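You operate a simulated robot arm through the tools that you are given. There is no shell and no other tool.

You run a simulated robot arm. Do the job below in one go: nothing can be reset, and whatever is moved stays where it is left.

JOB
Put things in order on the top of the fold table. At the end: the yellow dryer damp meter stands where the pink softener bottle stood; the grey purity meter stands where the yellow dryer damp meter stood; the orange relay (marked "NEW") from the top of the fold table stands where the grey purity meter stood; the pink softener bottle is in the brown small carton; whatever was shut is shut again. Leave all else as you found it, and nothing knocked over.

Only the result counts: the job must be done as asked and must still hold three seconds after the hand-in. Knocking over, shifting, dropping, spilling or breaking anything else fails it. Flat cloth is picked up by pressing the open fingertips on it (5 to 10 N) and closing them slowly along it; thin cloth reads only 2 to 8 mm in the jaws.

ROBOT AND FRAMES
A 7-joint arm with a two-finger parallel gripper, fixed in place. Base frame: the origin is at the foot of the arm, x ahead of it, y to its left, z up; the work surface is at about z = 0. Readings come in mm, rad, newtons and seconds.
With the tool pointing down near the work surface it reaches from about 220 to 580 mm from the base axis. Its first joint turns from -1.152 to 1.152 rad. Payload 2.5 kg.
The tool frame sits at the grasp point between the pads (the TCP): z along the fingers, y along the line on which they close. The tips reach 23 mm beyond it. The gripper opens to 94 mm. The fingers are 38 mm wide and 10 mm thick; the gripper's body (54 by 96 mm) begins 39 mm behind the TCP.
Orientation is that of the tool frame in the base frame, as [roll, pitch, yaw] about the fixed x, y, z axes, in that order (R = Rz(yaw) Ry(pitch) Rx(roll)). With the fingers straight down and closing along the base's y, the tool's x points along the base's -x, its y along +y and its z along -z.

CONTROLS
- The arm moves only by the tool nudge_tool. Its argument "steps" is a list of rows, each a list of 7 numbers: the closure in counts, from 0 (fully open) to 255 (shut), then the shift along the tool's x, y, z in mm, then the turn, a rotation vector about the tool's x, y, z in rad. In form: [[grip, tx, ty, tz, ax, ay, az], ...]. A call has 1 to 20 rows; each row shifts and turns the commanded pose from where the row before left it, along the tool's axes as they then stand. Rows are played at 5 a second. More than 50 mm and 0.15 rad between two rows, or a gripper value outside its range, and nothing of the call is played. Where a pose cannot be reached the arm comes as near as it can. A force on the tool above 40 N (or 10 N above the force at the start of the call, whichever is more), or a blocked arm, ends the call early, and 0.2 s more pass. The fingers move at their own pace (about 108 mm/s each) and stop on an object; they squeeze with about 41 N. The grip force told is the motor's: it shows also when the fingers shut on nothing. Time passes only in rows, and 0.2 s behind the last, so rows that do not move let the fingers close. It gives the time, the measured TCP pose, the force on the tool (base axes), the opening and the grip force at its end, in the units of the frame above (readings bear some noise), with the torque about the TCP (base axes, N m) and any sound that the robot's microphone picked up.
- Cameras (640 x 400 px; columns grow to the right, rows downward): "scene" is fixed at [119.9, -409.3, 540]; the picture's right is [0.82, -0.58, 0.00], its down [-0.35, -0.50, -0.79] and it looks along [0.46, 0.64, -0.61] (base axes); focal length 214 px, centre (320, 200). "wrist" rides on the gripper at [86, 16, -74] in the tool frame; the picture's right is [-0.18, 0.98, 0.00], its down [-0.58, -0.11, -0.81] and it looks along [-0.79, -0.15, 0.59] (tool axes); focal length 243 px, centre (320, 200). There is no depth. A picture from a camera that has moved, and an enlarged one, comes with that camera's place and axes in the base frame and with its lens.
- get_image(camera): a new picture of that camera. The clock stands still meanwhile.
- close_up(camera, box): a new picture of the part [left, top, right, bottom] of that camera's present view, enlarged. The clock stands still meanwhile.
- close_job(): hands the job in; it is judged then, once.

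Nothing tells you positions but the pictures and the camera data. Unless the task says otherwise, let go and move clear before handing in.

The tools are called after "Emit:" as name(argument=value, ...) on one line, values as JSON. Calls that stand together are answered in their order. nudge_tool: Moves the arm, as the interface text tells. Its arguments: {"type":"object","properties":{"steps":{"type":"array","items":{"type":"array","items":{"type":"number"}}}},"required":["steps"]} The other tools are called the same way: get_image (camera) takes a picture; close_up (camera, box) takes an enlarged picture of a part of a camera's view; close_job () hands the job in.

At the start:

```text
t: 0.0
position: [308.6, 31.6, 380.9]
orientation: [-3.141, 0.0, 3.14]
ft_force: [0.0, 0.0, 0.0]
moment: [-0.02, -0.02, 0.04]
finger_gap: 94.1
gripper_force: 0.1
```

scene: 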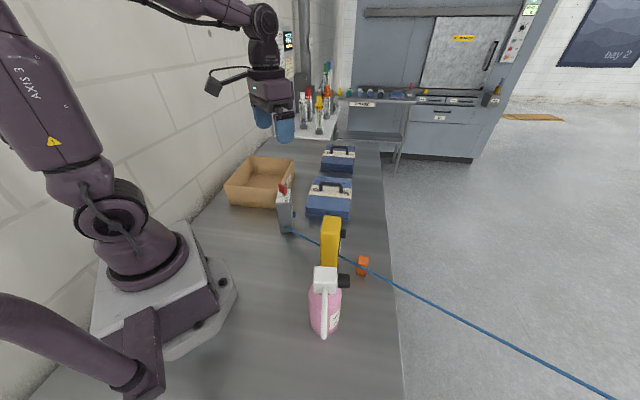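
wrist: 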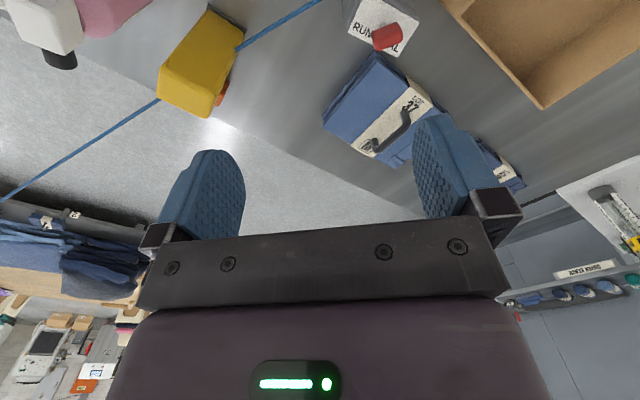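

I see a table with a pink softener bottle, yellow meter, grey meter with a red switch, orange relay, carton and two blue cases. I'll take close-ups to locate things before moving.

Emit:
close_up(camera="scene", box=[270, 200, 400, 350])

Emit:
close_up(camera="scene", box=[210, 130, 370, 240])

Emit:
close_up(camera="wrist", box=[0, 0, 640, 200])

Emit:
close_up(camera="scene", box=[280, 60, 520, 160])

```text
2.67 times, centred on (335, 275) of scene
camera zoom: at [119.9, -409.3, 540.0], right [0.82, -0.58, 0.0], down [-0.35, -0.5, -0.79], along [0.46, 0.64, -0.61], focal length 572 px, centre (280, 0)
```

zoom: 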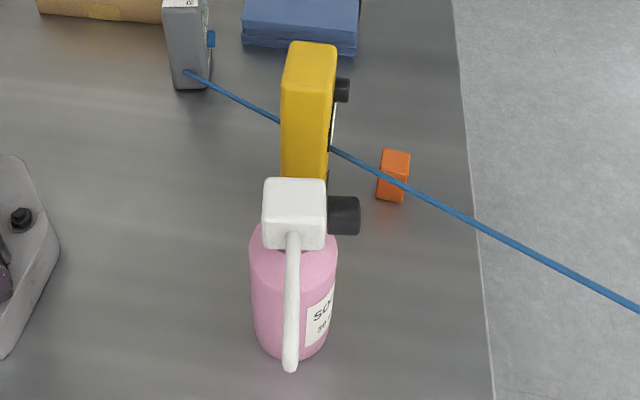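

```text
3.64 times, centred on (290, 185) of scene
camera zoom: at [119.9, -409.3, 540.0], right [0.82, -0.58, 0.0], down [-0.35, -0.5, -0.79], along [0.46, 0.64, -0.61], focal length 780 px, centre (429, 254)
```

zoom: 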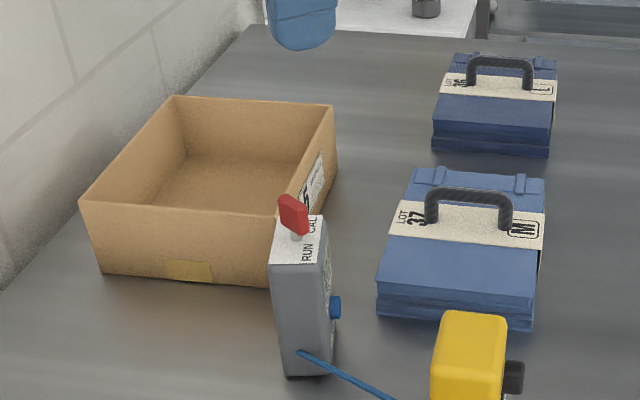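

```text
1.00 times, centred on (320, 100) of wrist (not enlarged: the box is as wide or as high as the picture)
camera zoom: at [221.6, 47.1, 455.6], right [0.18, 0.98, 0.0], down [0.58, -0.11, 0.81], along [0.79, -0.15, -0.59], focal length 243 px, centre (320, 300)
```

zoom: 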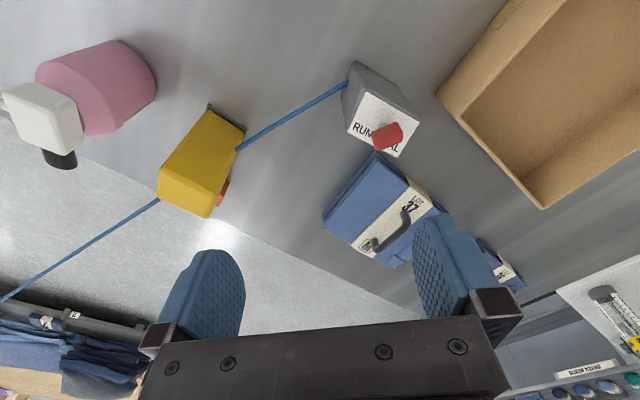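

```text
2.67 times, centred on (400, 110) of scene
camera zoom: at [119.9, -409.3, 540.0], right [0.82, -0.58, 0.0], down [-0.35, -0.5, -0.79], along [0.46, 0.64, -0.61], focal length 572 px, centre (107, 440)
```

zoom: 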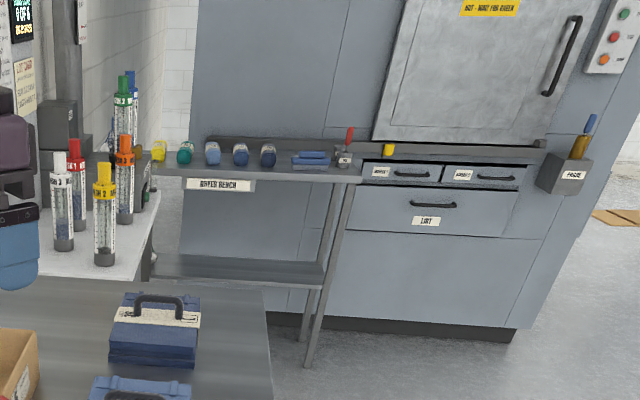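

The pink bottle, yellow meter, and relay sit in a row near the right edge, with a blue lead running from the grey meter past the yellow one and near the relay. I'll enlarge more for details and triangulation.

Emit:
close_up(camera="scene", box=[340, 240, 388, 285])

Emit:
close_up(camera="wrist", box=[130, 0, 290, 110])

Emit:
close_up(camera="wrist", box=[320, 0, 440, 80])

Emit:
close_up(camera="scene", box=[340, 240, 640, 400])

Emit:
close_up(camera="scene", box=[265, 170, 315, 245])

```text
8.89 times, centred on (364, 262) of scene
camera zoom: at [119.9, -409.3, 540.0], right [0.82, -0.58, 0.0], down [-0.35, -0.5, -0.79], along [0.46, 0.64, -0.61], focal length 1906 px, centre (-71, -356)
```

zoom: 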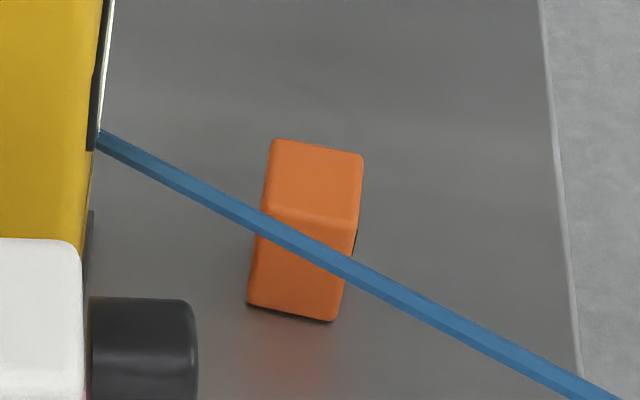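

```text
3.64 times, centred on (210, 55) of wrist
camera zoom: at [221.6, 47.1, 455.6], right [0.18, 0.98, 0.0], down [0.58, -0.11, 0.81], along [0.79, -0.15, -0.59], focal length 882 px, centre (720, 727)
```

zoom: 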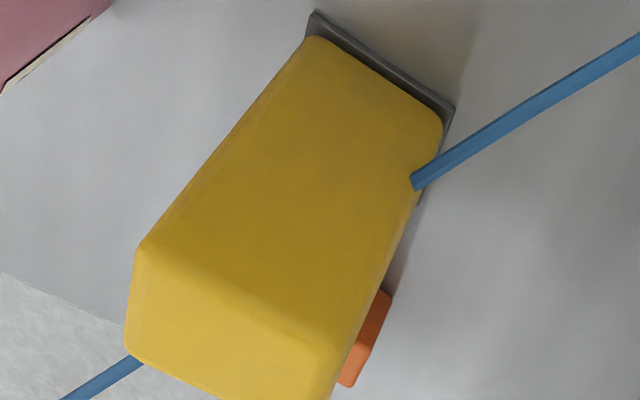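

```text
5.00 times, centred on (380, 40) of wrist
camera zoom: at [221.6, 47.1, 455.6], right [0.18, 0.98, 0.0], down [0.58, -0.11, 0.81], along [0.79, -0.15, -0.59], focal length 1213 px, centre (20, 1000)
```

zoom: 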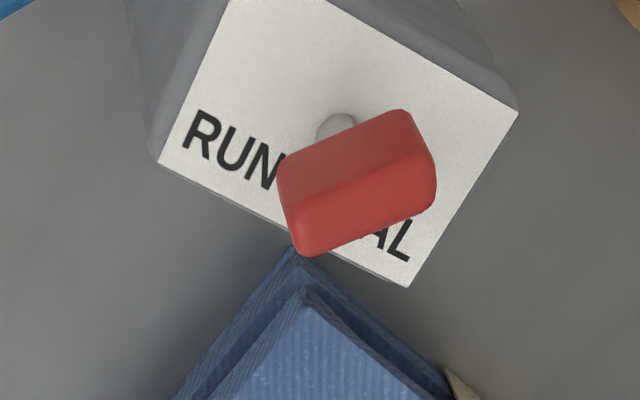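

```text
2.13 times, centred on (490, 320) of scene
camera zoom: at [119.9, -409.3, 540.0], right [0.82, -0.58, 0.0], down [-0.35, -0.5, -0.79], along [0.46, 0.64, -0.61], focal length 458 px, centre (-43, -56)
```

zoom: 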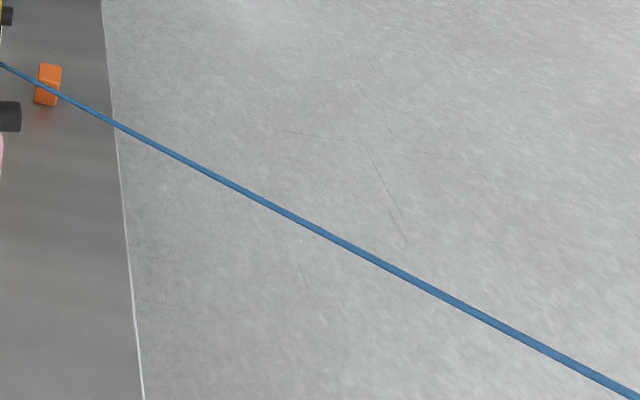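

```text
5.33 times, centred on (290, 208) of scene
camera zoom: at [119.9, -409.3, 540.0], right [0.82, -0.58, 0.0], down [-0.35, -0.5, -0.79], along [0.46, 0.64, -0.61], focal length 1144 px, centre (480, 160)
```

zoom: 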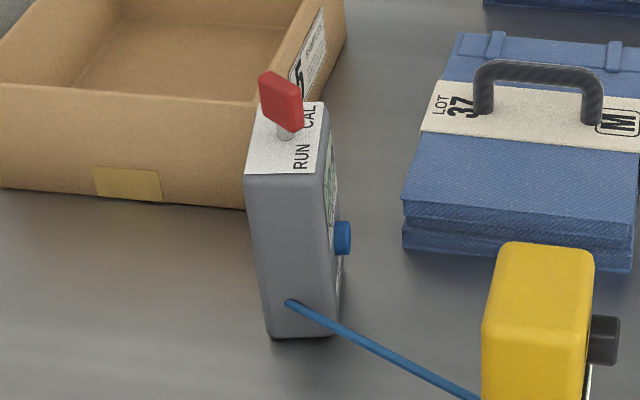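

The items are roughly: bottle near (262,-226), yellow near (344,-133), grey near (340,95). I'll fly the wrist camera high over the bottle and yellow meter for a second view.

Emit:
nudge_tool(steps=[[0, 10, -30, 0, 0, 0, 0], [0, 10, -40, 0, 0, 0, 0], [0, 10, -40, 0, 0, 0, 0], [0, 10, -40, 0, 0, 0, 0], [0, 10, -40, 0, 0, 0, 0], [0, 8, -40, 0, 0, 0, 0], [0, 0, 0, 0, 0, 0, 0]])

Emit:
get_image(camera="wrist")

Emit:
get_image(camera="scene")

```text
t: 1.6
position: [249.2, -201.2, 382.8]
orientation: [3.141, -0.001, -3.14]
ft_force: [-0.2, -1.3, -0.2]
moment: [-0.02, 0.04, 0.02]
finger_gap: 94.3
gripper_force: 0.0
```

```text
taken
camera wrist: at [162.5, -185.3, 457.4], right [0.18, 0.98, 0.0], down [0.58, -0.11, 0.81], along [0.79, -0.15, -0.59], focal length 243 px, centre (320, 200)
```

wrist: 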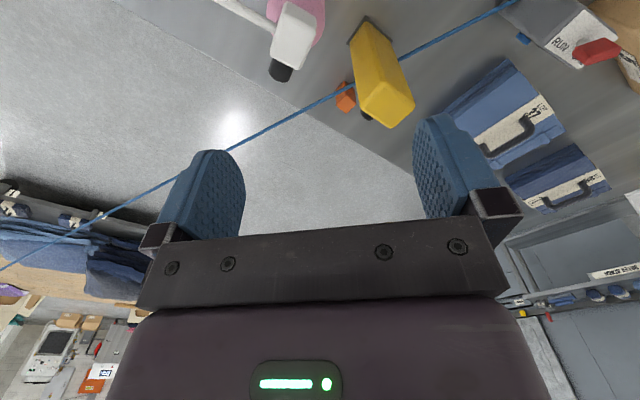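

```text
taken
```

scene: 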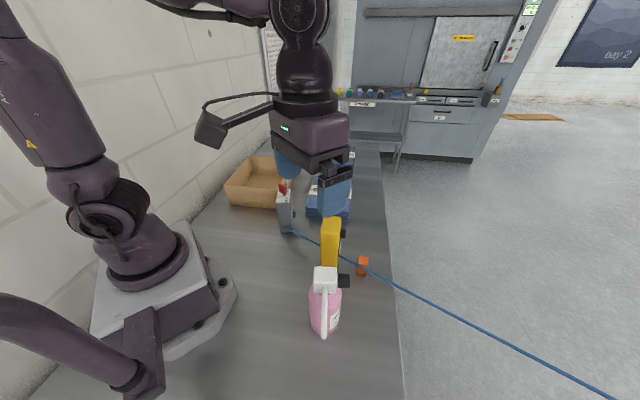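

I'll tilt the tool so the wrist camera looks nearly straight down for cleaner position readings.

Emit:
nudge_tool(steps=[[0, 0, 0, 0, 0, 0.14, 0], [0, 0, 0, 0, 0, 0.14, 0], [0, 0, 0, 0, 0, 0.14, 0], [0, 0, 0, 0, 0, 0.14, 0], [0, 0, 0, 0, 0, 0, 0]])

Emit:
get_image(camera="wrist")

```text
t: 2.8
position: [250.4, -197.8, 381.5]
orientation: [-3.141, -0.561, -3.141]
ft_force: [-0.1, -0.4, 0.1]
moment: [0.0, -0.02, 0.03]
finger_gap: 93.7
gripper_force: 0.1
```

```text
taken
camera wrist: at [216.5, -183.4, 490.4], right [0.16, 0.98, -0.1], down [0.92, -0.11, 0.37], along [0.36, -0.15, -0.92], focal length 243 px, centre (320, 200)
```

wrist: 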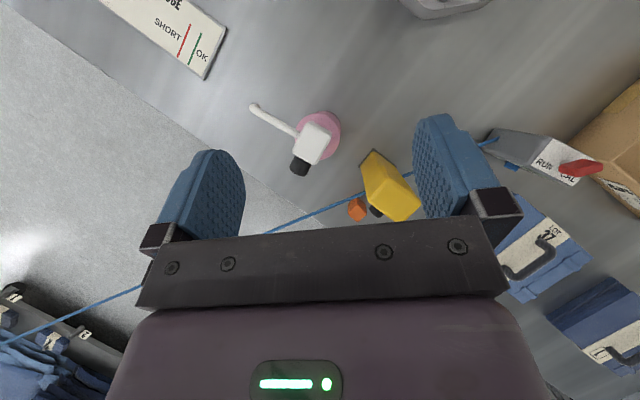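

A labelled strip appears on the table beyond the bottle, so I'll enlarge it, the bottle, and the yellow meter.

Emit:
close_up(camera="wrist", box=[90, 0, 250, 100])

Emit:
close_up(camera="wrist", box=[240, 90, 360, 190])

Emit:
close_up(camera="wrist", box=[330, 140, 440, 230])

Emit:
close_up(camera="scene", box=[290, 255, 360, 345])

```text
4.00 times, centred on (170, 50) of wrist
camera zoom: at [216.5, -183.4, 490.4], right [0.16, 0.98, -0.1], down [0.92, -0.11, 0.37], along [0.36, -0.15, -0.92], focal length 970 px, centre (920, 800)
```

zoom: 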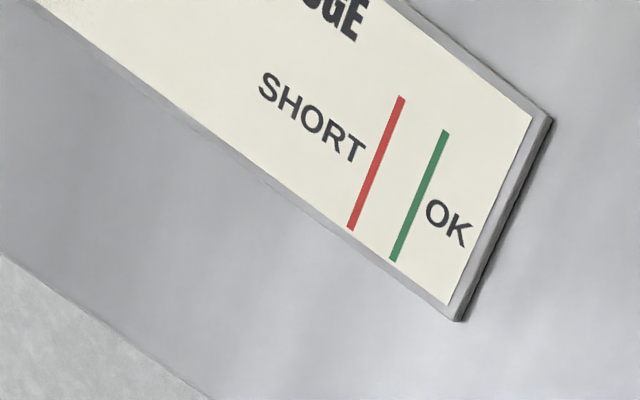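

```text
4.00 times, centred on (300, 140) of wrist
camera zoom: at [216.5, -183.4, 490.4], right [0.16, 0.98, -0.1], down [0.92, -0.11, 0.37], along [0.36, -0.15, -0.92], focal length 970 px, centre (400, 440)
```

zoom: 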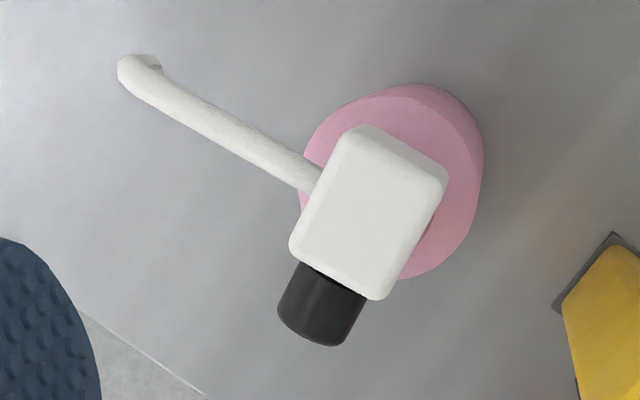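

```text
4.44 times, centred on (385, 185) of wrist
camera zoom: at [216.5, -183.4, 490.4], right [0.16, 0.98, -0.1], down [0.92, -0.11, 0.37], along [0.36, -0.15, -0.92], focal length 1078 px, centre (31, 267)
```

zoom: 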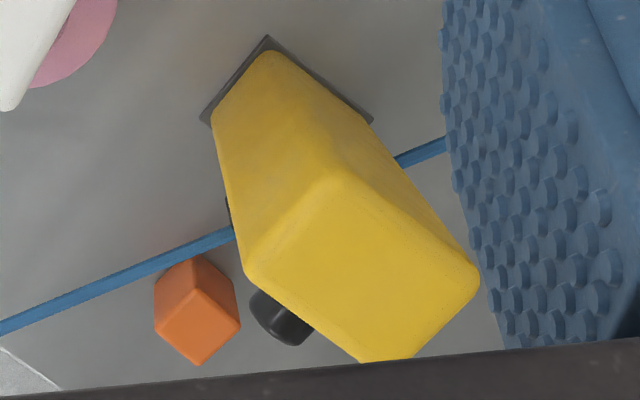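

```text
4.44 times, centred on (325, 300) of scene
camera zoom: at [119.9, -409.3, 540.0], right [0.82, -0.58, 0.0], down [-0.35, -0.5, -0.79], along [0.46, 0.64, -0.61], focal length 953 px, centre (298, -244)
```

zoom: 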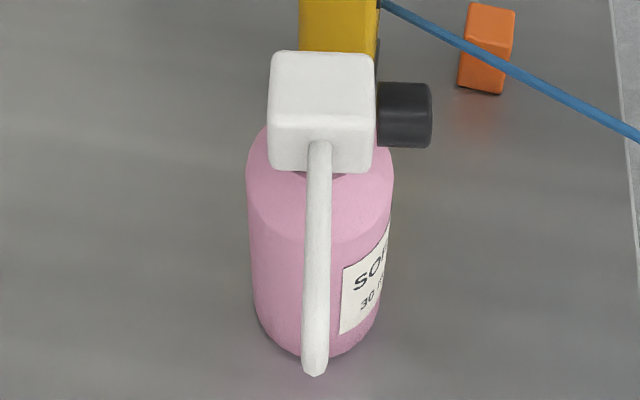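

The bottle head is near (257,-231), top about z 190, with a nozzle toward about -32° and a long spout. The yellow meter centre is near (348,-136), turned about 45°. Next I'll level the tool, turn it so the jaws close along the nozzle axis (clear of the spout), and look again.

Emit:
nudge_tool(steps=[[0, 0, 0, 0, 0, -0.14, 0], [0, 0, 0, 0, 0, -0.14, 0], [0, 0, 0, 0, 0, -0.14, 0], [0, 0, 0, 0, 0, -0.14, 0], [0, 0, 0, 0, 0, 0, -0.145], [0, 0, 0, 0, 0, 0, -0.145], [0, 0, 0, 0, 0, 0, -0.145], [0, 0, 0, 0, 0, 0, -0.145], [0, 0, 0, 0, 0, 0, -0.145], [0, 0, 0, 0, 0, 0, -0.145], [0, 0, 0, 0, 0, 0, -0.14], [0, 0, 0, 0, 0, 0, 0]])

Emit:
get_image(camera="wrist")

Emit:
get_image(camera="scene")

```text
t: 5.4
position: [250.4, -198.0, 381.2]
orientation: [-3.14, 0.001, -2.13]
ft_force: [0.1, 0.6, 0.2]
moment: [-0.02, 0.02, 0.0]
finger_gap: 94.2
gripper_force: 0.1
```

```text
taken
camera wrist: at [191.0, -264.3, 455.4], right [-0.74, 0.68, 0.0], down [0.4, 0.44, 0.81], along [0.55, 0.59, -0.59], focal length 243 px, centre (320, 200)
```

wrist: 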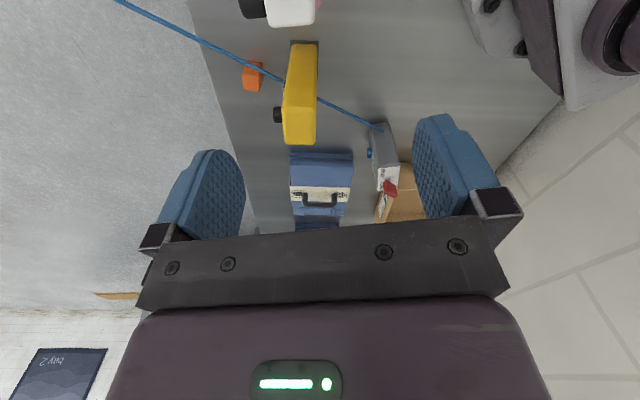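

```text
taken
```

scene: 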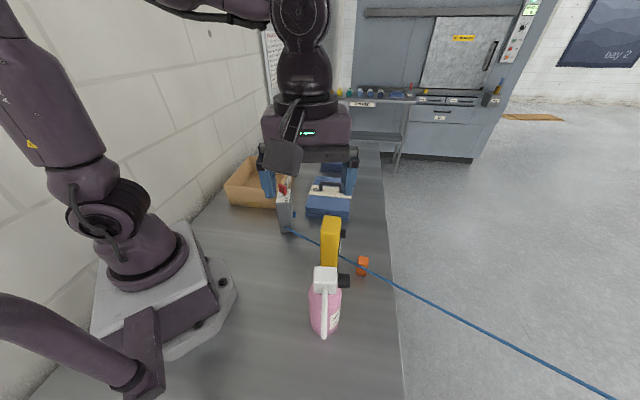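

I'll move over the bottle head at about z 270 to check alignment before descending.

Emit:
nudge_tool(steps=[[0, 8, -11, 25, 0, 0, 0], [0, 8, -11, 25, 0, 0, 0], [0, 9, -10, 25, 0, 0, 0], [0, 0, 0, 36, 0, 0, 0], [0, 0, 0, 0, 0, 0, 0]])

Emit:
get_image(camera="wrist")

Emit:
close_up(camera="scene", box=[260, 150, 420, 350])

```text
t: 6.6
position: [263.3, -237.0, 270.0]
orientation: [-3.141, 0.001, -2.13]
ft_force: [0.1, 0.3, 0.3]
moment: [-0.01, 0.01, -0.07]
finger_gap: 93.6
gripper_force: 0.1
```

```text
taken
camera wrist: at [203.9, -302.5, 344.0], right [-0.73, 0.68, 0.0], down [0.4, 0.43, 0.81], along [0.55, 0.59, -0.59], focal length 243 px, centre (320, 200)
```

wrist: 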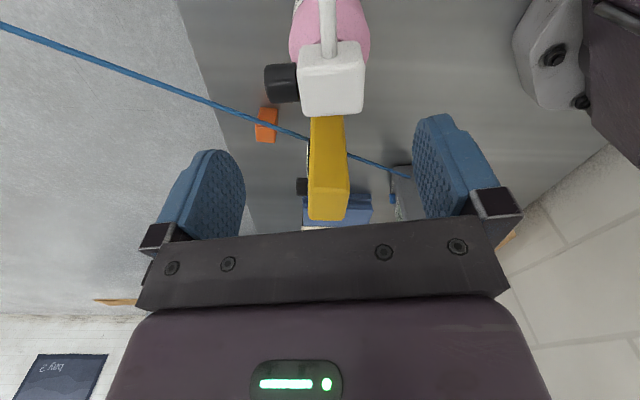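

```text
2.00 times, centred on (340, 250) of scene
camera zoom: at [119.9, -409.3, 540.0], right [0.82, -0.58, 0.0], down [-0.35, -0.5, -0.79], along [0.46, 0.64, -0.61], focal length 429 px, centre (280, 100)
```

zoom: 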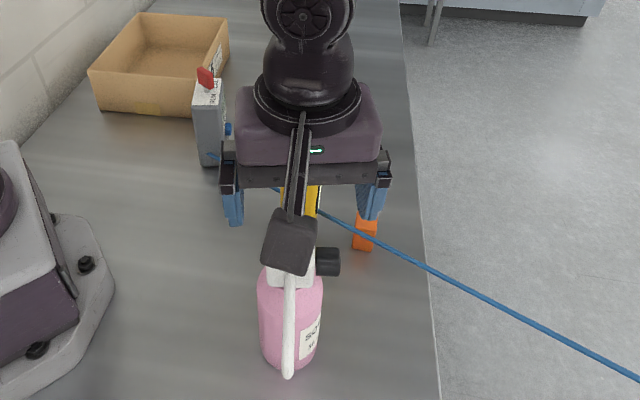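

Emit:
close_up(camera="wrist", box=[240, 0, 400, 130])

```text
3.08 times, centred on (320, 65) of wrist
camera zoom: at [203.9, -302.5, 344.0], right [-0.73, 0.68, 0.0], down [0.4, 0.43, 0.81], along [0.55, 0.59, -0.59], focal length 746 px, centre (320, 615)
```

zoom: 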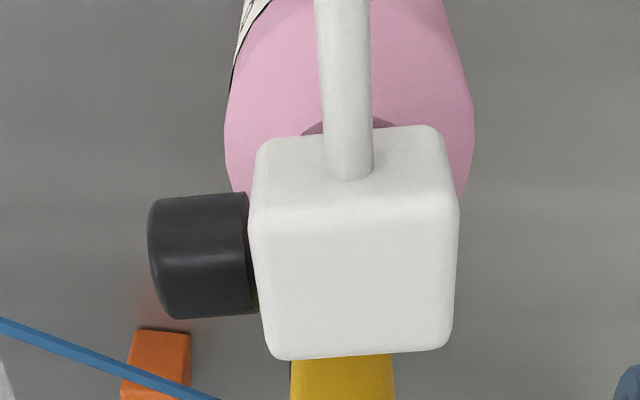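

The head sits about 7° turned relative to my jaws and a few mm off, so I'll correct that. Then I'll descend to about z 172 with open fingers around head and nozzle, and look before closing.

Emit:
nudge_tool(steps=[[0, -0.8, -5.7, 0, 0, 0, 0.125], [0, 0, 0, 25, 0, 0, 0], [0, 0, 0, 25, 0, 0, 0], [0, 0, 0, 15, 0, 0, 0], [0, 0, 0, 0, 0, 0, 0]])

Emit:
get_image(camera="wrist")

Emit:
close_up(camera="scene", box=[260, 190, 420, 350])

```text
t: 7.8
position: [269.2, -237.4, 205.2]
orientation: [-3.141, 0.0, -2.256]
ft_force: [0.9, 0.7, 1.1]
moment: [0.01, -0.02, 0.0]
finger_gap: 93.9
gripper_force: 0.0
```

```text
taken
camera wrist: at [202.0, -295.4, 279.2], right [-0.64, 0.77, 0.0], down [0.45, 0.38, 0.81], along [0.62, 0.52, -0.59], focal length 243 px, centre (320, 200)
```

wrist: 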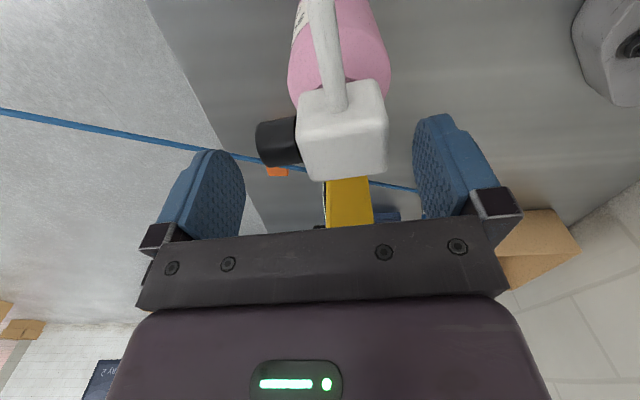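

```text
2.50 times, centred on (340, 270) of scene
camera zoom: at [119.9, -409.3, 540.0], right [0.82, -0.58, 0.0], down [-0.35, -0.5, -0.79], along [0.46, 0.64, -0.61], focal length 536 px, centre (270, 25)
```

zoom: 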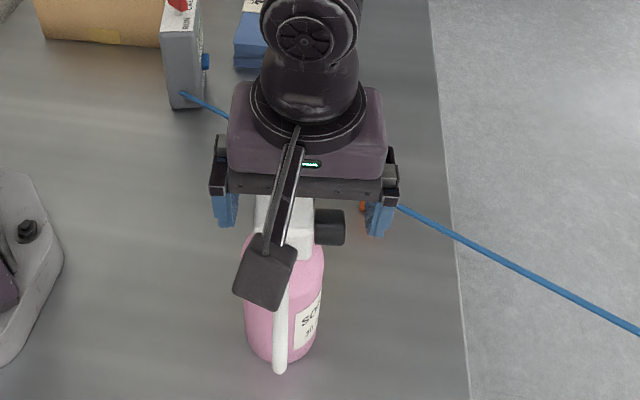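

Emit:
close_up(camera="wrist", box=[240, 60, 420, 200])

```text
2.86 times, centred on (330, 130) of wrist
camera zoom: at [202.0, -295.4, 279.2], right [-0.64, 0.77, 0.0], down [0.45, 0.38, 0.81], along [0.62, 0.52, -0.59], focal length 693 px, centre (291, 400)
```

zoom: 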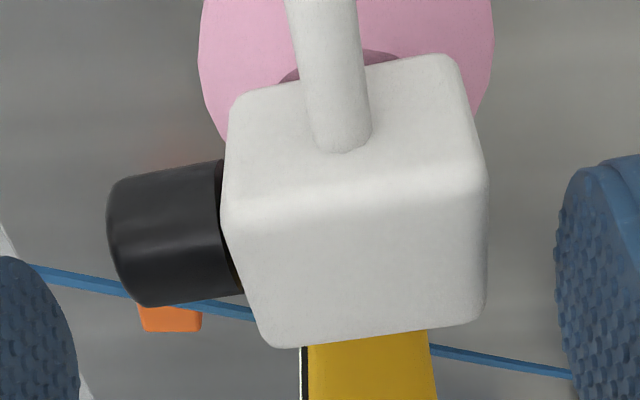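

Alignment looks good: nozzle end and head back are nearly symmetric between the fingers. I'll descend to z≈177 and close gently.

Emit:
nudge_tool(steps=[[0, 1, -0.5, 14, 0, 0, 0], [0, 0, 0, 14, 0, 0, 0], [0, 0, 0, 0, 0, 0, 0], [30, 0, 0, 0, 0, 0, 0], [50, 0, 0, 0, 0, 0, 0], [60, 0, 0, 0, 0, 0, 0], [66, 0, 0, 0, 0, 0, 0]])

Emit:
get_image(camera="wrist")

Emit:
close_up(camera="scene", box=[280, 220, 380, 345])

```text
t: 9.4
position: [269.2, -239.7, 177.8]
orientation: [3.142, 0.0, -2.255]
ft_force: [-0.8, 0.8, -0.6]
moment: [0.03, 0.07, 0.04]
finger_gap: 70.2
gripper_force: 0.8
```

```text
taken
camera wrist: at [201.6, -297.2, 251.4], right [-0.64, 0.76, 0.0], down [0.45, 0.38, 0.81], along [0.62, 0.52, -0.59], focal length 243 px, centre (320, 200)
```

wrist: 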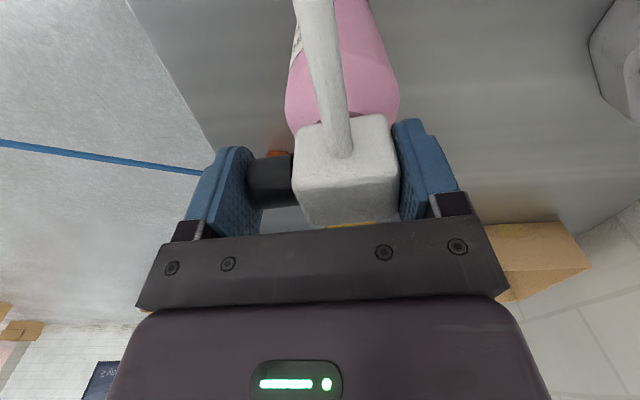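

```text
3.20 times, centred on (330, 282) of scene
camera zoom: at [119.9, -409.3, 540.0], right [0.82, -0.58, 0.0], down [-0.35, -0.5, -0.79], along [0.46, 0.64, -0.61], focal length 686 px, centre (288, -64)
```

zoom: 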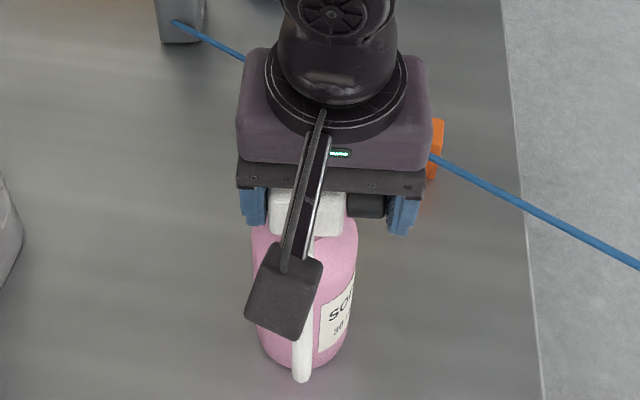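

Both fingers are about to touch, evenly. I'll finish the grip and see what it reads.

Emit:
nudge_tool(steps=[[72, 0, 0, 0, 0, 0, 0], [78, 0, 0, 0, 0, 0, 0], [90, 0, 0, 0, 0, 0, 0], [130, 0, 0, 0, 0, 0, 0], [200, 0, 0, 0, 0, 0, 0], [255, 0, 0, 0, 0, 0, 0], [255, 0, 0, 0, 0, 0, 0]])

Emit:
get_image(camera="wrist")

```text
t: 11.0
position: [267.6, -239.4, 175.5]
orientation: [3.141, 0.0, -2.257]
ft_force: [-2.5, 0.1, 0.0]
moment: [0.68, 0.91, 0.02]
finger_gap: 53.7
gripper_force: 41.6
```

```text
taken
camera wrist: at [201.6, -297.2, 251.3], right [-0.64, 0.76, 0.0], down [0.45, 0.38, 0.81], along [0.62, 0.52, -0.59], focal length 243 px, centre (320, 200)
```

wrist: 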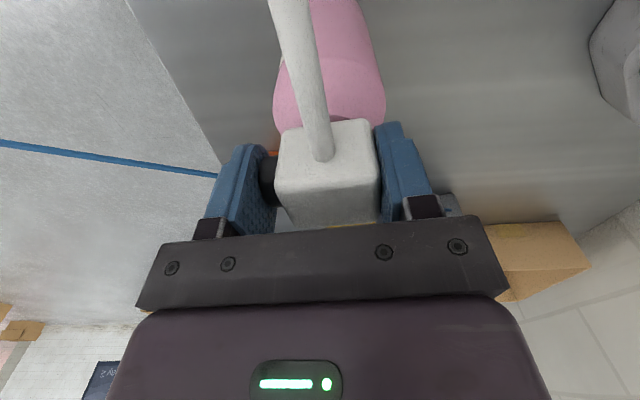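

Emit:
close_up(camera="wrist", box=[190, 90, 470, 270])

Emit:
close_up(camera="scene", box=[290, 240, 370, 345])

```text
2.22 times, centred on (330, 180) of wrist
camera zoom: at [201.6, -297.2, 251.3], right [-0.64, 0.76, 0.0], down [0.45, 0.38, 0.81], along [0.62, 0.52, -0.59], focal length 539 px, centre (298, 244)
```

zoom: 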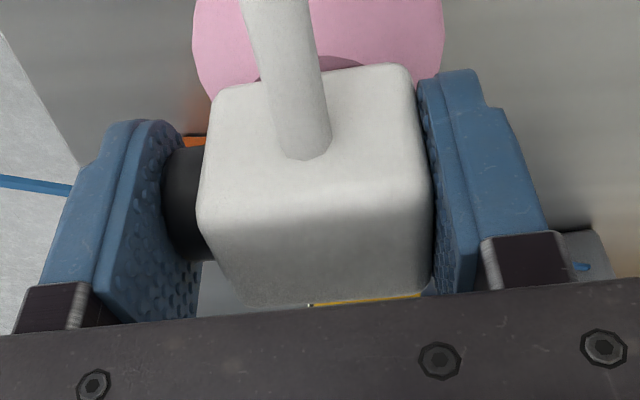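

```text
3.81 times, centred on (330, 292) of scene
camera zoom: at [119.9, -409.3, 539.9], right [0.82, -0.58, 0.0], down [-0.35, -0.5, -0.79], along [0.46, 0.64, -0.61], focal length 817 px, centre (282, -152)
```

zoom: 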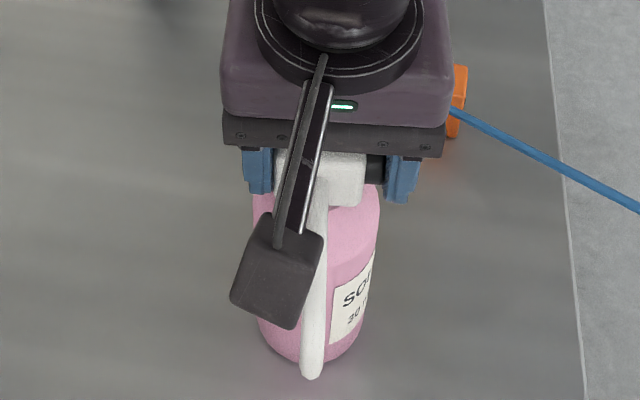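

The grip looks sound: nozzle end on the left pad, head on the right. I'll lift slightly and check.

Emit:
nudge_tool(steps=[[255, 0, 0, -3, 0, 0, 0], [255, 0, 0, -5, 0, 0, 0], [255, 0, 0, -8, 0, 0, 0], [255, 0, 0, -10, 0, 0, 0], [255, 0, 0, 0, 0, 0, 0]])

Emit:
close_up(camera="scene", box=[280, 220, 380, 345])

Emit:
get_image(camera="wrist")

```text
t: 12.2
position: [269.1, -239.6, 204.7]
orientation: [3.141, 0.0, -2.256]
ft_force: [0.2, -1.0, -5.0]
moment: [0.64, 0.9, 0.02]
finger_gap: 53.6
gripper_force: 42.0
```

```text
3.20 times, centred on (330, 282) of scene
camera zoom: at [119.9, -409.3, 539.9], right [0.82, -0.58, 0.0], down [-0.35, -0.5, -0.79], along [0.46, 0.64, -0.61], focal length 686 px, centre (288, -64)
```

zoom: 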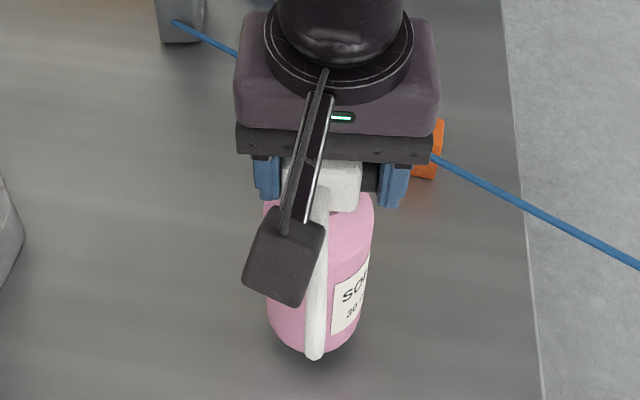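

```text
taken
camera wrist: at [201.7, -297.2, 279.0], right [-0.64, 0.76, 0.0], down [0.45, 0.38, 0.81], along [0.62, 0.52, -0.59], focal length 243 px, centre (320, 200)
```

wrist: 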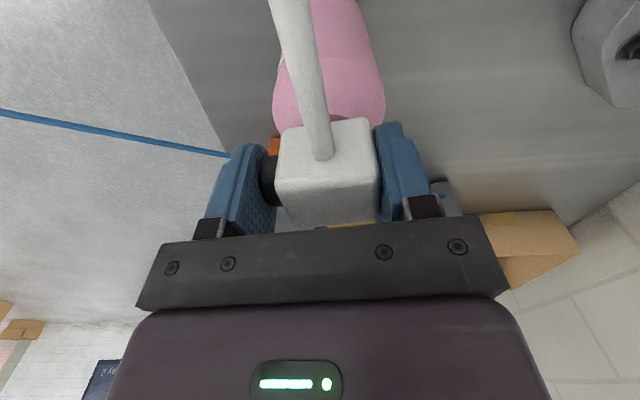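

The bottle hangs upright and holds. I'll raise it to z≈380 and carry it over to the carton near (345,340).

Emit:
nudge_tool(steps=[[255, 0, 0, -20, 0, 0, 0], [255, 0, 0, -35, 0, 0, 0], [255, 0, 0, -40, 0, 0, 0], [255, 0, 0, -40, 0, 0, 0], [255, 0, 0, -35, 0, 0, 0], [255, 0, 0, -8, 0, 0, 0], [255, 0, 0, 0, 0, 0, 0]])

Emit:
nudge_tool(steps=[[255, -10, 6, 0, 0, 0, 0], [255, -20, 12, 0, 0, 0, 0], [255, -26, 16, 0, 0, 0, 0], [255, -26, 16, 0, 0, 0, 0], [255, -26, 16, 0, 0, 0, 0], [255, -26, 16, 0, 0, 0, 0], [255, -26, 16, 0, 0, 0, 0], [255, -26, 16, 0, 0, 0, 0], [255, -26, 16, 0, 0, 0, 0], [255, -26, 16, 0, 0, 0, 0], [255, -26, 16, 0, 0, 0, 0], [255, -26, 16, 0, 0, 0, 0], [255, -26, 16, 0, 0, 0, 0], [255, -26, 16, 0, 0, 0, 0], [255, -26, 16, 0, 0, 0, 0], [255, -26, 16, 0, 0, 0, 0], [255, -26, 16, 0, 0, 0, 0], [255, -20, 13, 0, 0, 0, 0], [255, -10, 6, 0, 0, 0, 0], [255, 0, 0, 0, 0, 0, 0]])

Emit:
get_image(camera="scene")

Emit:
get_image(camera="wrist")

```text
t: 13.8
position: [269.7, -239.9, 379.9]
orientation: [3.141, 0.0, -2.256]
ft_force: [1.1, 0.0, -7.8]
moment: [-0.73, -0.88, -0.02]
finger_gap: 53.5
gripper_force: 40.2
```

```text
t: 18.0
position: [339.7, 284.5, 381.3]
orientation: [3.141, 0.001, -2.257]
ft_force: [-0.7, 0.3, -6.8]
moment: [0.64, 0.8, 0.05]
finger_gap: 53.5
gripper_force: 41.8
```

```text
taken
```

scene: 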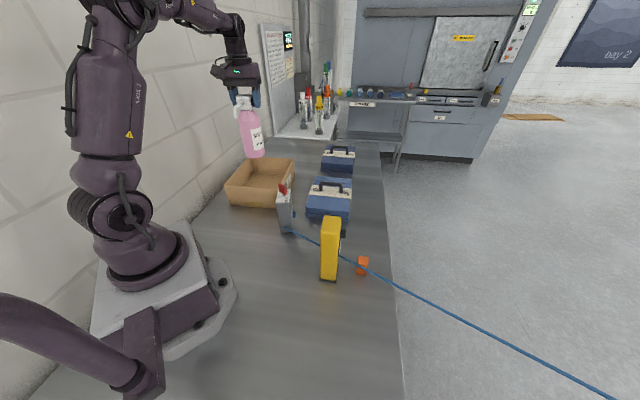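

```text
taken
camera wrist: at [272.6, 226.9, 456.5], right [-0.64, 0.77, 0.0], down [0.45, 0.38, 0.81], along [0.62, 0.52, -0.59], focal length 243 px, centre (320, 200)
```

wrist: 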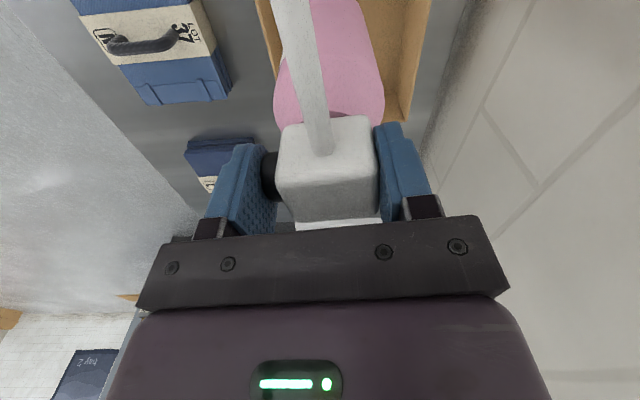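

The bottle now hangs beside the carton. I'll move it over the carton's centre and take a look before lowering.

Emit:
nudge_tool(steps=[[255, -17, 6.5, 0, 0, 0, 0], [255, -17, 6.5, 0, 0, 0, 0], [255, -17, 6.5, 0, 0, 0, 0], [255, 0, 0, 25, 0, 0, 0], [255, 0, 0, 30, 0, 0, 0], [255, 0, 0, 25, 0, 0, 0], [255, 0, 0, 0, 0, 0, 0]])

Emit:
close_up(camera="scene", box=[200, 60, 330, 220])

Emit:
get_image(camera="wrist")

```text
t: 19.6
position: [356.4, 334.8, 301.6]
orientation: [3.141, 0.0, -2.257]
ft_force: [-1.5, -0.6, -6.4]
moment: [0.66, 0.83, 0.04]
finger_gap: 53.5
gripper_force: 41.7
```

```text
2.50 times, centred on (265, 140) of scene
camera zoom: at [119.9, -409.3, 540.0], right [0.82, -0.58, 0.0], down [-0.35, -0.5, -0.79], along [0.46, 0.64, -0.61], focal length 536 px, centre (458, 350)
```

zoom: 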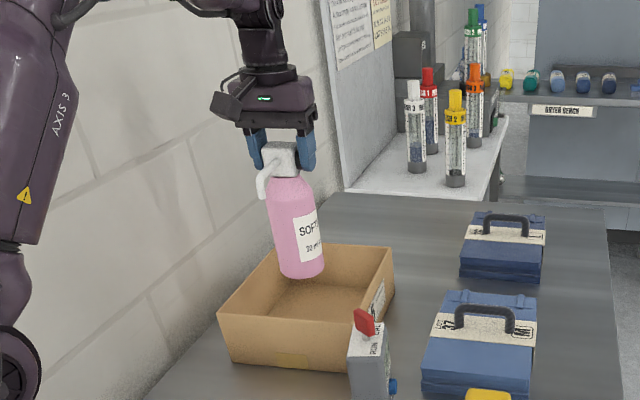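

```text
taken
camera wrist: at [289.2, 278.3, 375.5], right [-0.64, 0.76, 0.0], down [0.45, 0.38, 0.81], along [0.62, 0.52, -0.59], focal length 243 px, centre (320, 200)
```

wrist: 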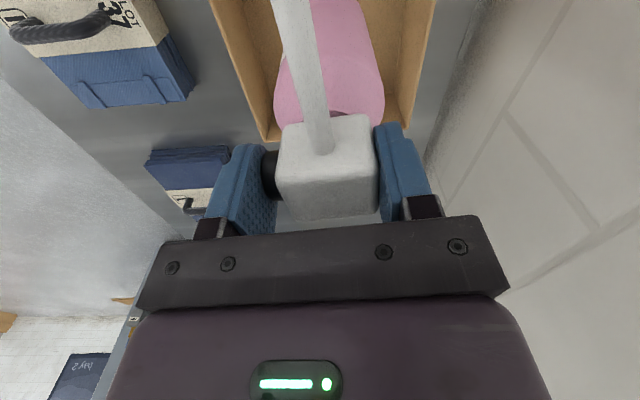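

The bottle lines up with the carton floor's centre. I'll lower it, slowing near the floor.

Emit:
nudge_tool(steps=[[255, 0, 0, 25, 0, 0, 0], [255, 0, 0, 25, 0, 0, 0], [255, 0, 0, 25, 0, 0, 0], [255, 0, 0, 20, 0, 0, 0], [255, 0, 0, 10, 0, 0, 0], [255, 0, 0, 0, 0, 0, 0]])

Emit:
close_up(camera="scene", box=[200, 80, 330, 220])

```text
t: 21.0
position: [356.5, 336.4, 197.1]
orientation: [3.141, 0.001, -2.256]
ft_force: [0.8, -0.6, -6.1]
moment: [-0.01, -0.02, 0.02]
finger_gap: 54.1
gripper_force: 42.5
```

```text
2.86 times, centred on (265, 150) of scene
camera zoom: at [119.9, -409.3, 540.0], right [0.82, -0.58, 0.0], down [-0.35, -0.5, -0.79], along [0.46, 0.64, -0.61], focal length 613 px, centre (477, 343)
```

zoom: 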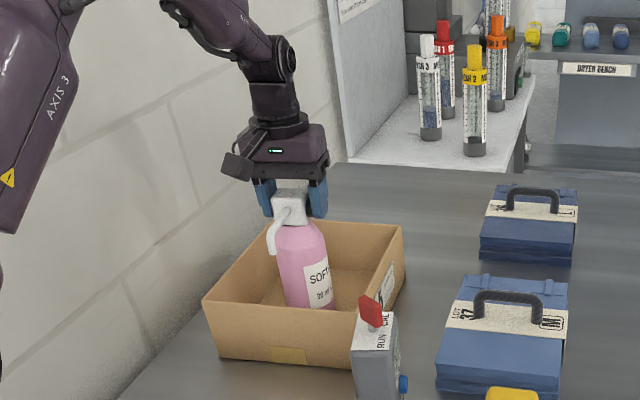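

Emit:
nudge_tool(steps=[[255, 0, 0, 4, 0, 0, 0], [255, 0, 0, 4, 0, 0, 0], [255, 0, 0, 2, 0, 0, 0], [255, 0, 0, 0, 0, 0, 0]])

Emit:
nudge_tool(steps=[[255, 0, 0, 1.5, 0, 0, 0], [255, 0, 0, 1.5, 0, 0, 0], [255, 0, 0, 0, 0, 0, 0]])

```text
t: 22.0
position: [357.8, 337.8, 187.7]
orientation: [3.14, 0.004, -2.255]
ft_force: [-2.9, 2.6, 13.9]
moment: [0.88, 1.02, 0.1]
finger_gap: 53.8
gripper_force: 41.8
```

```text
t: 22.8
position: [355.9, 336.0, 183.5]
orientation: [-3.14, 0.005, -2.257]
ft_force: [-3.3, 6.7, 17.9]
moment: [1.18, 0.67, 0.17]
finger_gap: 54.0
gripper_force: 41.5
```

The bottle is standing on the carton floor (upward force). I'll ease up a little and open slowly.

Emit:
nudge_tool(steps=[[255, 0, 0, -1.5, 0, 0, 0], [255, 0, 0, -1, 0, 0, 0], [150, 0, 0, 0, 0, 0, 0], [100, 0, 0, 0, 0, 0, 0], [60, 0, 0, 0, 0, 0, 0], [30, 0, 0, 0, 0, 0, 0], [0, 0, 0, 0, 0, 0, 0], [0, 0, 0, 0, 0, 0, 0]])

Emit:
get_image(camera="wrist")

Emit:
close_up(camera="scene", box=[200, 80, 330, 220])

```text
t: 24.6
position: [355.5, 336.1, 185.4]
orientation: [-3.14, 0.001, -2.256]
ft_force: [-0.9, 0.1, 1.0]
moment: [0.02, 0.01, 0.03]
finger_gap: 94.2
gripper_force: 0.1
```

```text
taken
camera wrist: at [288.9, 278.0, 260.1], right [-0.64, 0.76, 0.0], down [0.45, 0.38, 0.81], along [0.62, 0.52, -0.59], focal length 243 px, centre (320, 200)
```

wrist: 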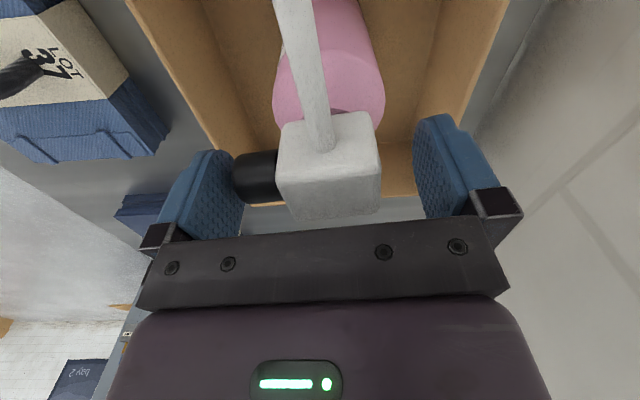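

```text
2.86 times, centred on (265, 150) of scene
camera zoom: at [119.9, -409.3, 540.0], right [0.82, -0.58, 0.0], down [-0.35, -0.5, -0.79], along [0.46, 0.64, -0.61], focal length 613 px, centre (477, 343)
```

zoom: 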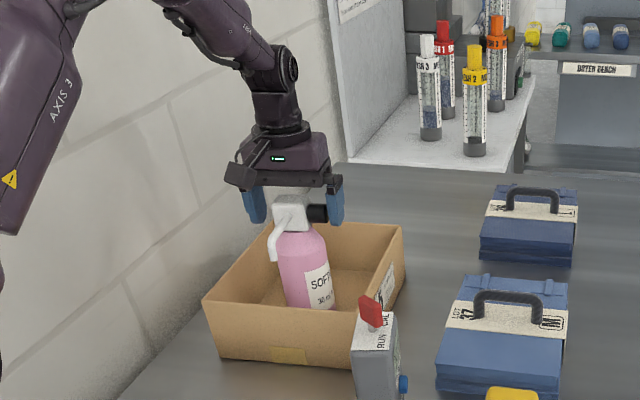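

The bottle stands in the carton, released. I'll raise straight up and then travel to the yellow meter, turning the wrist along the way.

Emit:
nudge_tool(steps=[[0, 0, 0, -10, 0, 0, 0], [0, 0, 0, -25, 0, 0, 0], [0, 0, 0, -40, 0, 0, 0], [0, 0, 0, -45, 0, 0, 0], [0, 0, 0, -45, 0, 0, 0], [0, 0, 0, 0, 0, 0, 0]])

Emit:
get_image(camera="wrist")

Emit:
get_image(camera="scene")

Emit:
close_up(camera="scene", box=[270, 180, 390, 300])

```text
t: 26.0
position: [356.3, 333.9, 350.0]
orientation: [-3.141, -0.002, -2.254]
ft_force: [-0.2, -0.2, -0.1]
moment: [0.0, 0.01, 0.03]
finger_gap: 93.9
gripper_force: 0.1
```

```text
taken
camera wrist: at [289.3, 276.8, 424.5], right [-0.64, 0.76, 0.0], down [0.45, 0.38, 0.81], along [0.62, 0.52, -0.59], focal length 243 px, centre (320, 200)
```

wrist: 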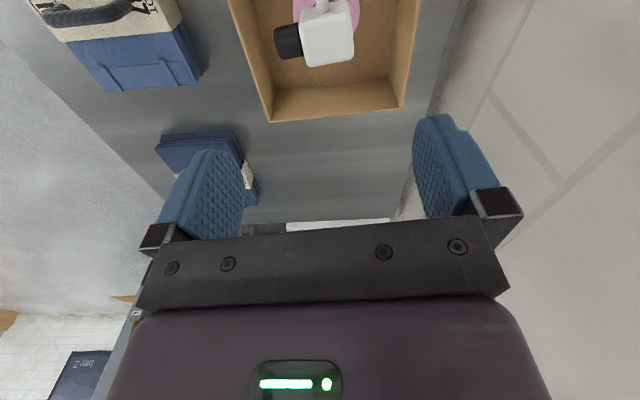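

```text
taken
```

scene: 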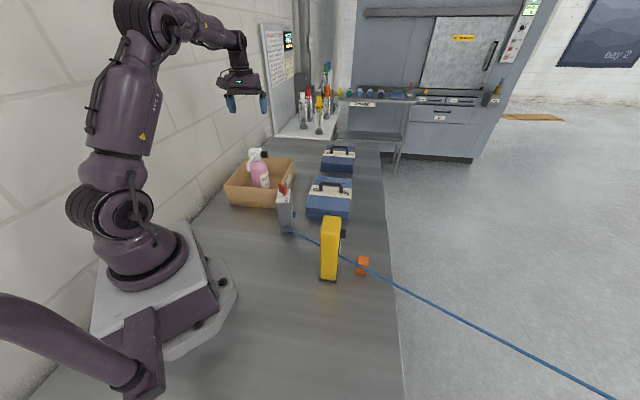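

```text
3.33 times, centred on (330, 240) of scene
camera zoom: at [119.9, -409.3, 540.0], right [0.82, -0.58, 0.0], down [-0.35, -0.5, -0.79], along [0.46, 0.64, -0.61], focal length 715 px, centre (287, 67)
```

zoom: 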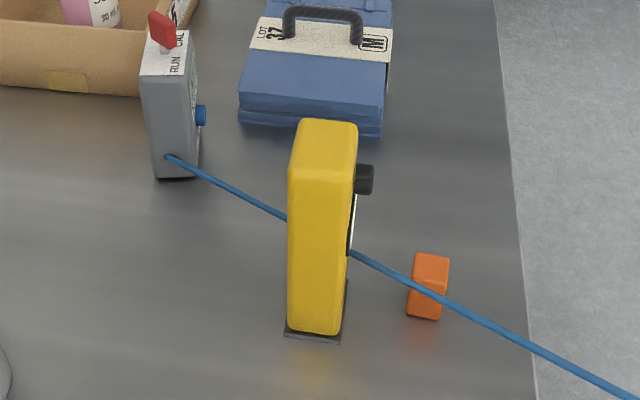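

The yellow meter's base is clearly visible now: centre about (348.5,-135), width axis about 45°. I'll fly over it at z 350 and turn the wrist so the jaws close across its width.

Emit:
nudge_tool(steps=[[0, 28.4, -22.3, 0, 0, 0, 0], [0, 28.4, -22.3, 0, 0, 0, 0], [0, 28.4, -22.3, 0, 0, 0, 0], [0, 28.4, -22.3, 0, 0, 0, 0], [0, 28.4, -22.3, 0, 0, 0, 0], [0, 28.4, -22.3, 0, 0, 0, 0], [0, 28.4, -22.3, 0, 0, 0, 0], [0, 28.4, -22.3, 0, 0, 0, 0], [0, 28.4, -22.3, 0, 0, 0, 0], [0, 28.4, -22.3, 0, 0, 0, 0], [0, 28.4, -22.3, 0, 0, 0, 0], [0, 28.4, -22.3, 0, 0, 0, 0], [0, 28.4, -22.3, 0, 0, 0, 0], [0, 0, 0, 0, 0, 0, 0]])

Emit:
nudge_tool(steps=[[0, 0, 0, 0, 0, 0, 0.14], [0, 0, 0, 0, 0, 0, 0.14], [0, 0, 0, 0, 0, 0, 0.14], [0, 0, 0, 0, 0, 0, 0.14], [0, 0, 0, 0, 0, 0, 0.14], [0, 0, 0, 0, 0, 0, 0.14], [0, 0, 0, 0, 0, 0, 0.14], [0, 0, 0, 0, 0, 0, 0.14], [0, 0, 0, 0, 0, 0, 0.14], [0, 0, 0, 0, 0, 0, 0.14], [0, 0, 0, 0, 0, 0, 0.14], [0, 0, 0, 0, 0, 0, 0.14], [0, 0, 0, 0, 0, 0, 0]])

Emit:
get_image(camera="wrist")

Emit:
get_image(camera="scene")

```text
t: 29.0
position: [346.2, -134.9, 349.7]
orientation: [-3.141, 0.001, -2.256]
ft_force: [0.0, 0.1, 0.2]
moment: [0.02, 0.02, 0.04]
finger_gap: 93.7
gripper_force: 0.1
```

```text
t: 31.8
position: [347.3, -133.6, 350.5]
orientation: [-3.141, 0.001, 2.342]
ft_force: [0.1, -0.2, -0.5]
moment: [-0.02, 0.02, -0.01]
finger_gap: 94.1
gripper_force: 0.0
```

```text
taken
camera wrist: at [297.8, -61.7, 424.6], right [0.83, 0.56, 0.0], down [0.33, -0.49, 0.81], along [0.45, -0.67, -0.59], focal length 243 px, centre (320, 200)
```

wrist: 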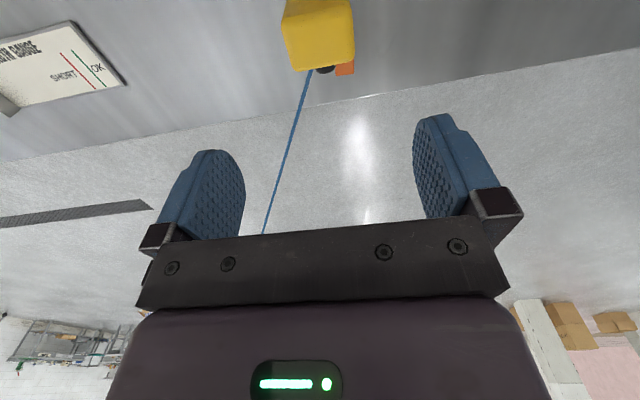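

```text
taken
```

scene: 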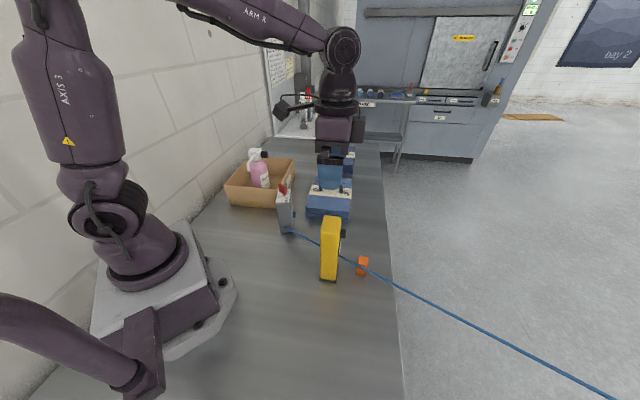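

I'll come down to about z 265 and measure the yellow top.

Emit:
nudge_tool(steps=[[0, 0, 0, 30, 0, 0, 0], [0, 0, 0, 30, 0, 0, 0], [0, 0, 0, 25, 0, 0, 0], [0, 0, 0, 0, 0, 0, 0]])

Emit:
close_up(camera="wrist", box=[180, 0, 460, 180])

```text
t: 32.8
position: [348.1, -132.7, 265.6]
orientation: [-3.141, -0.001, 2.347]
ft_force: [-0.5, 0.2, -0.2]
moment: [0.02, 0.0, 0.0]
finger_gap: 94.1
gripper_force: 0.0
```

```text
2.22 times, centred on (320, 90) of wrist
camera zoom: at [298.7, -60.8, 339.7], right [0.83, 0.56, 0.0], down [0.33, -0.49, 0.81], along [0.45, -0.67, -0.59], focal length 539 px, centre (320, 444)
```

zoom: 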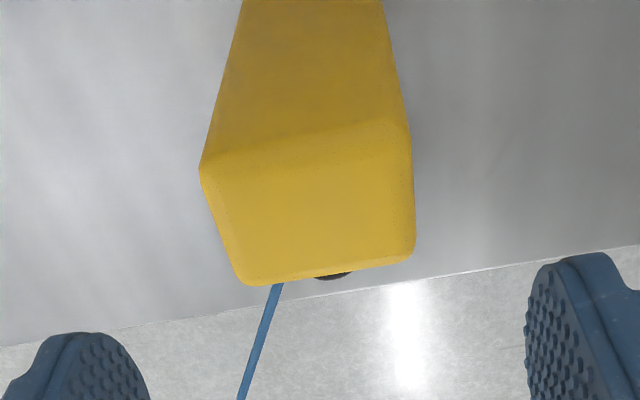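

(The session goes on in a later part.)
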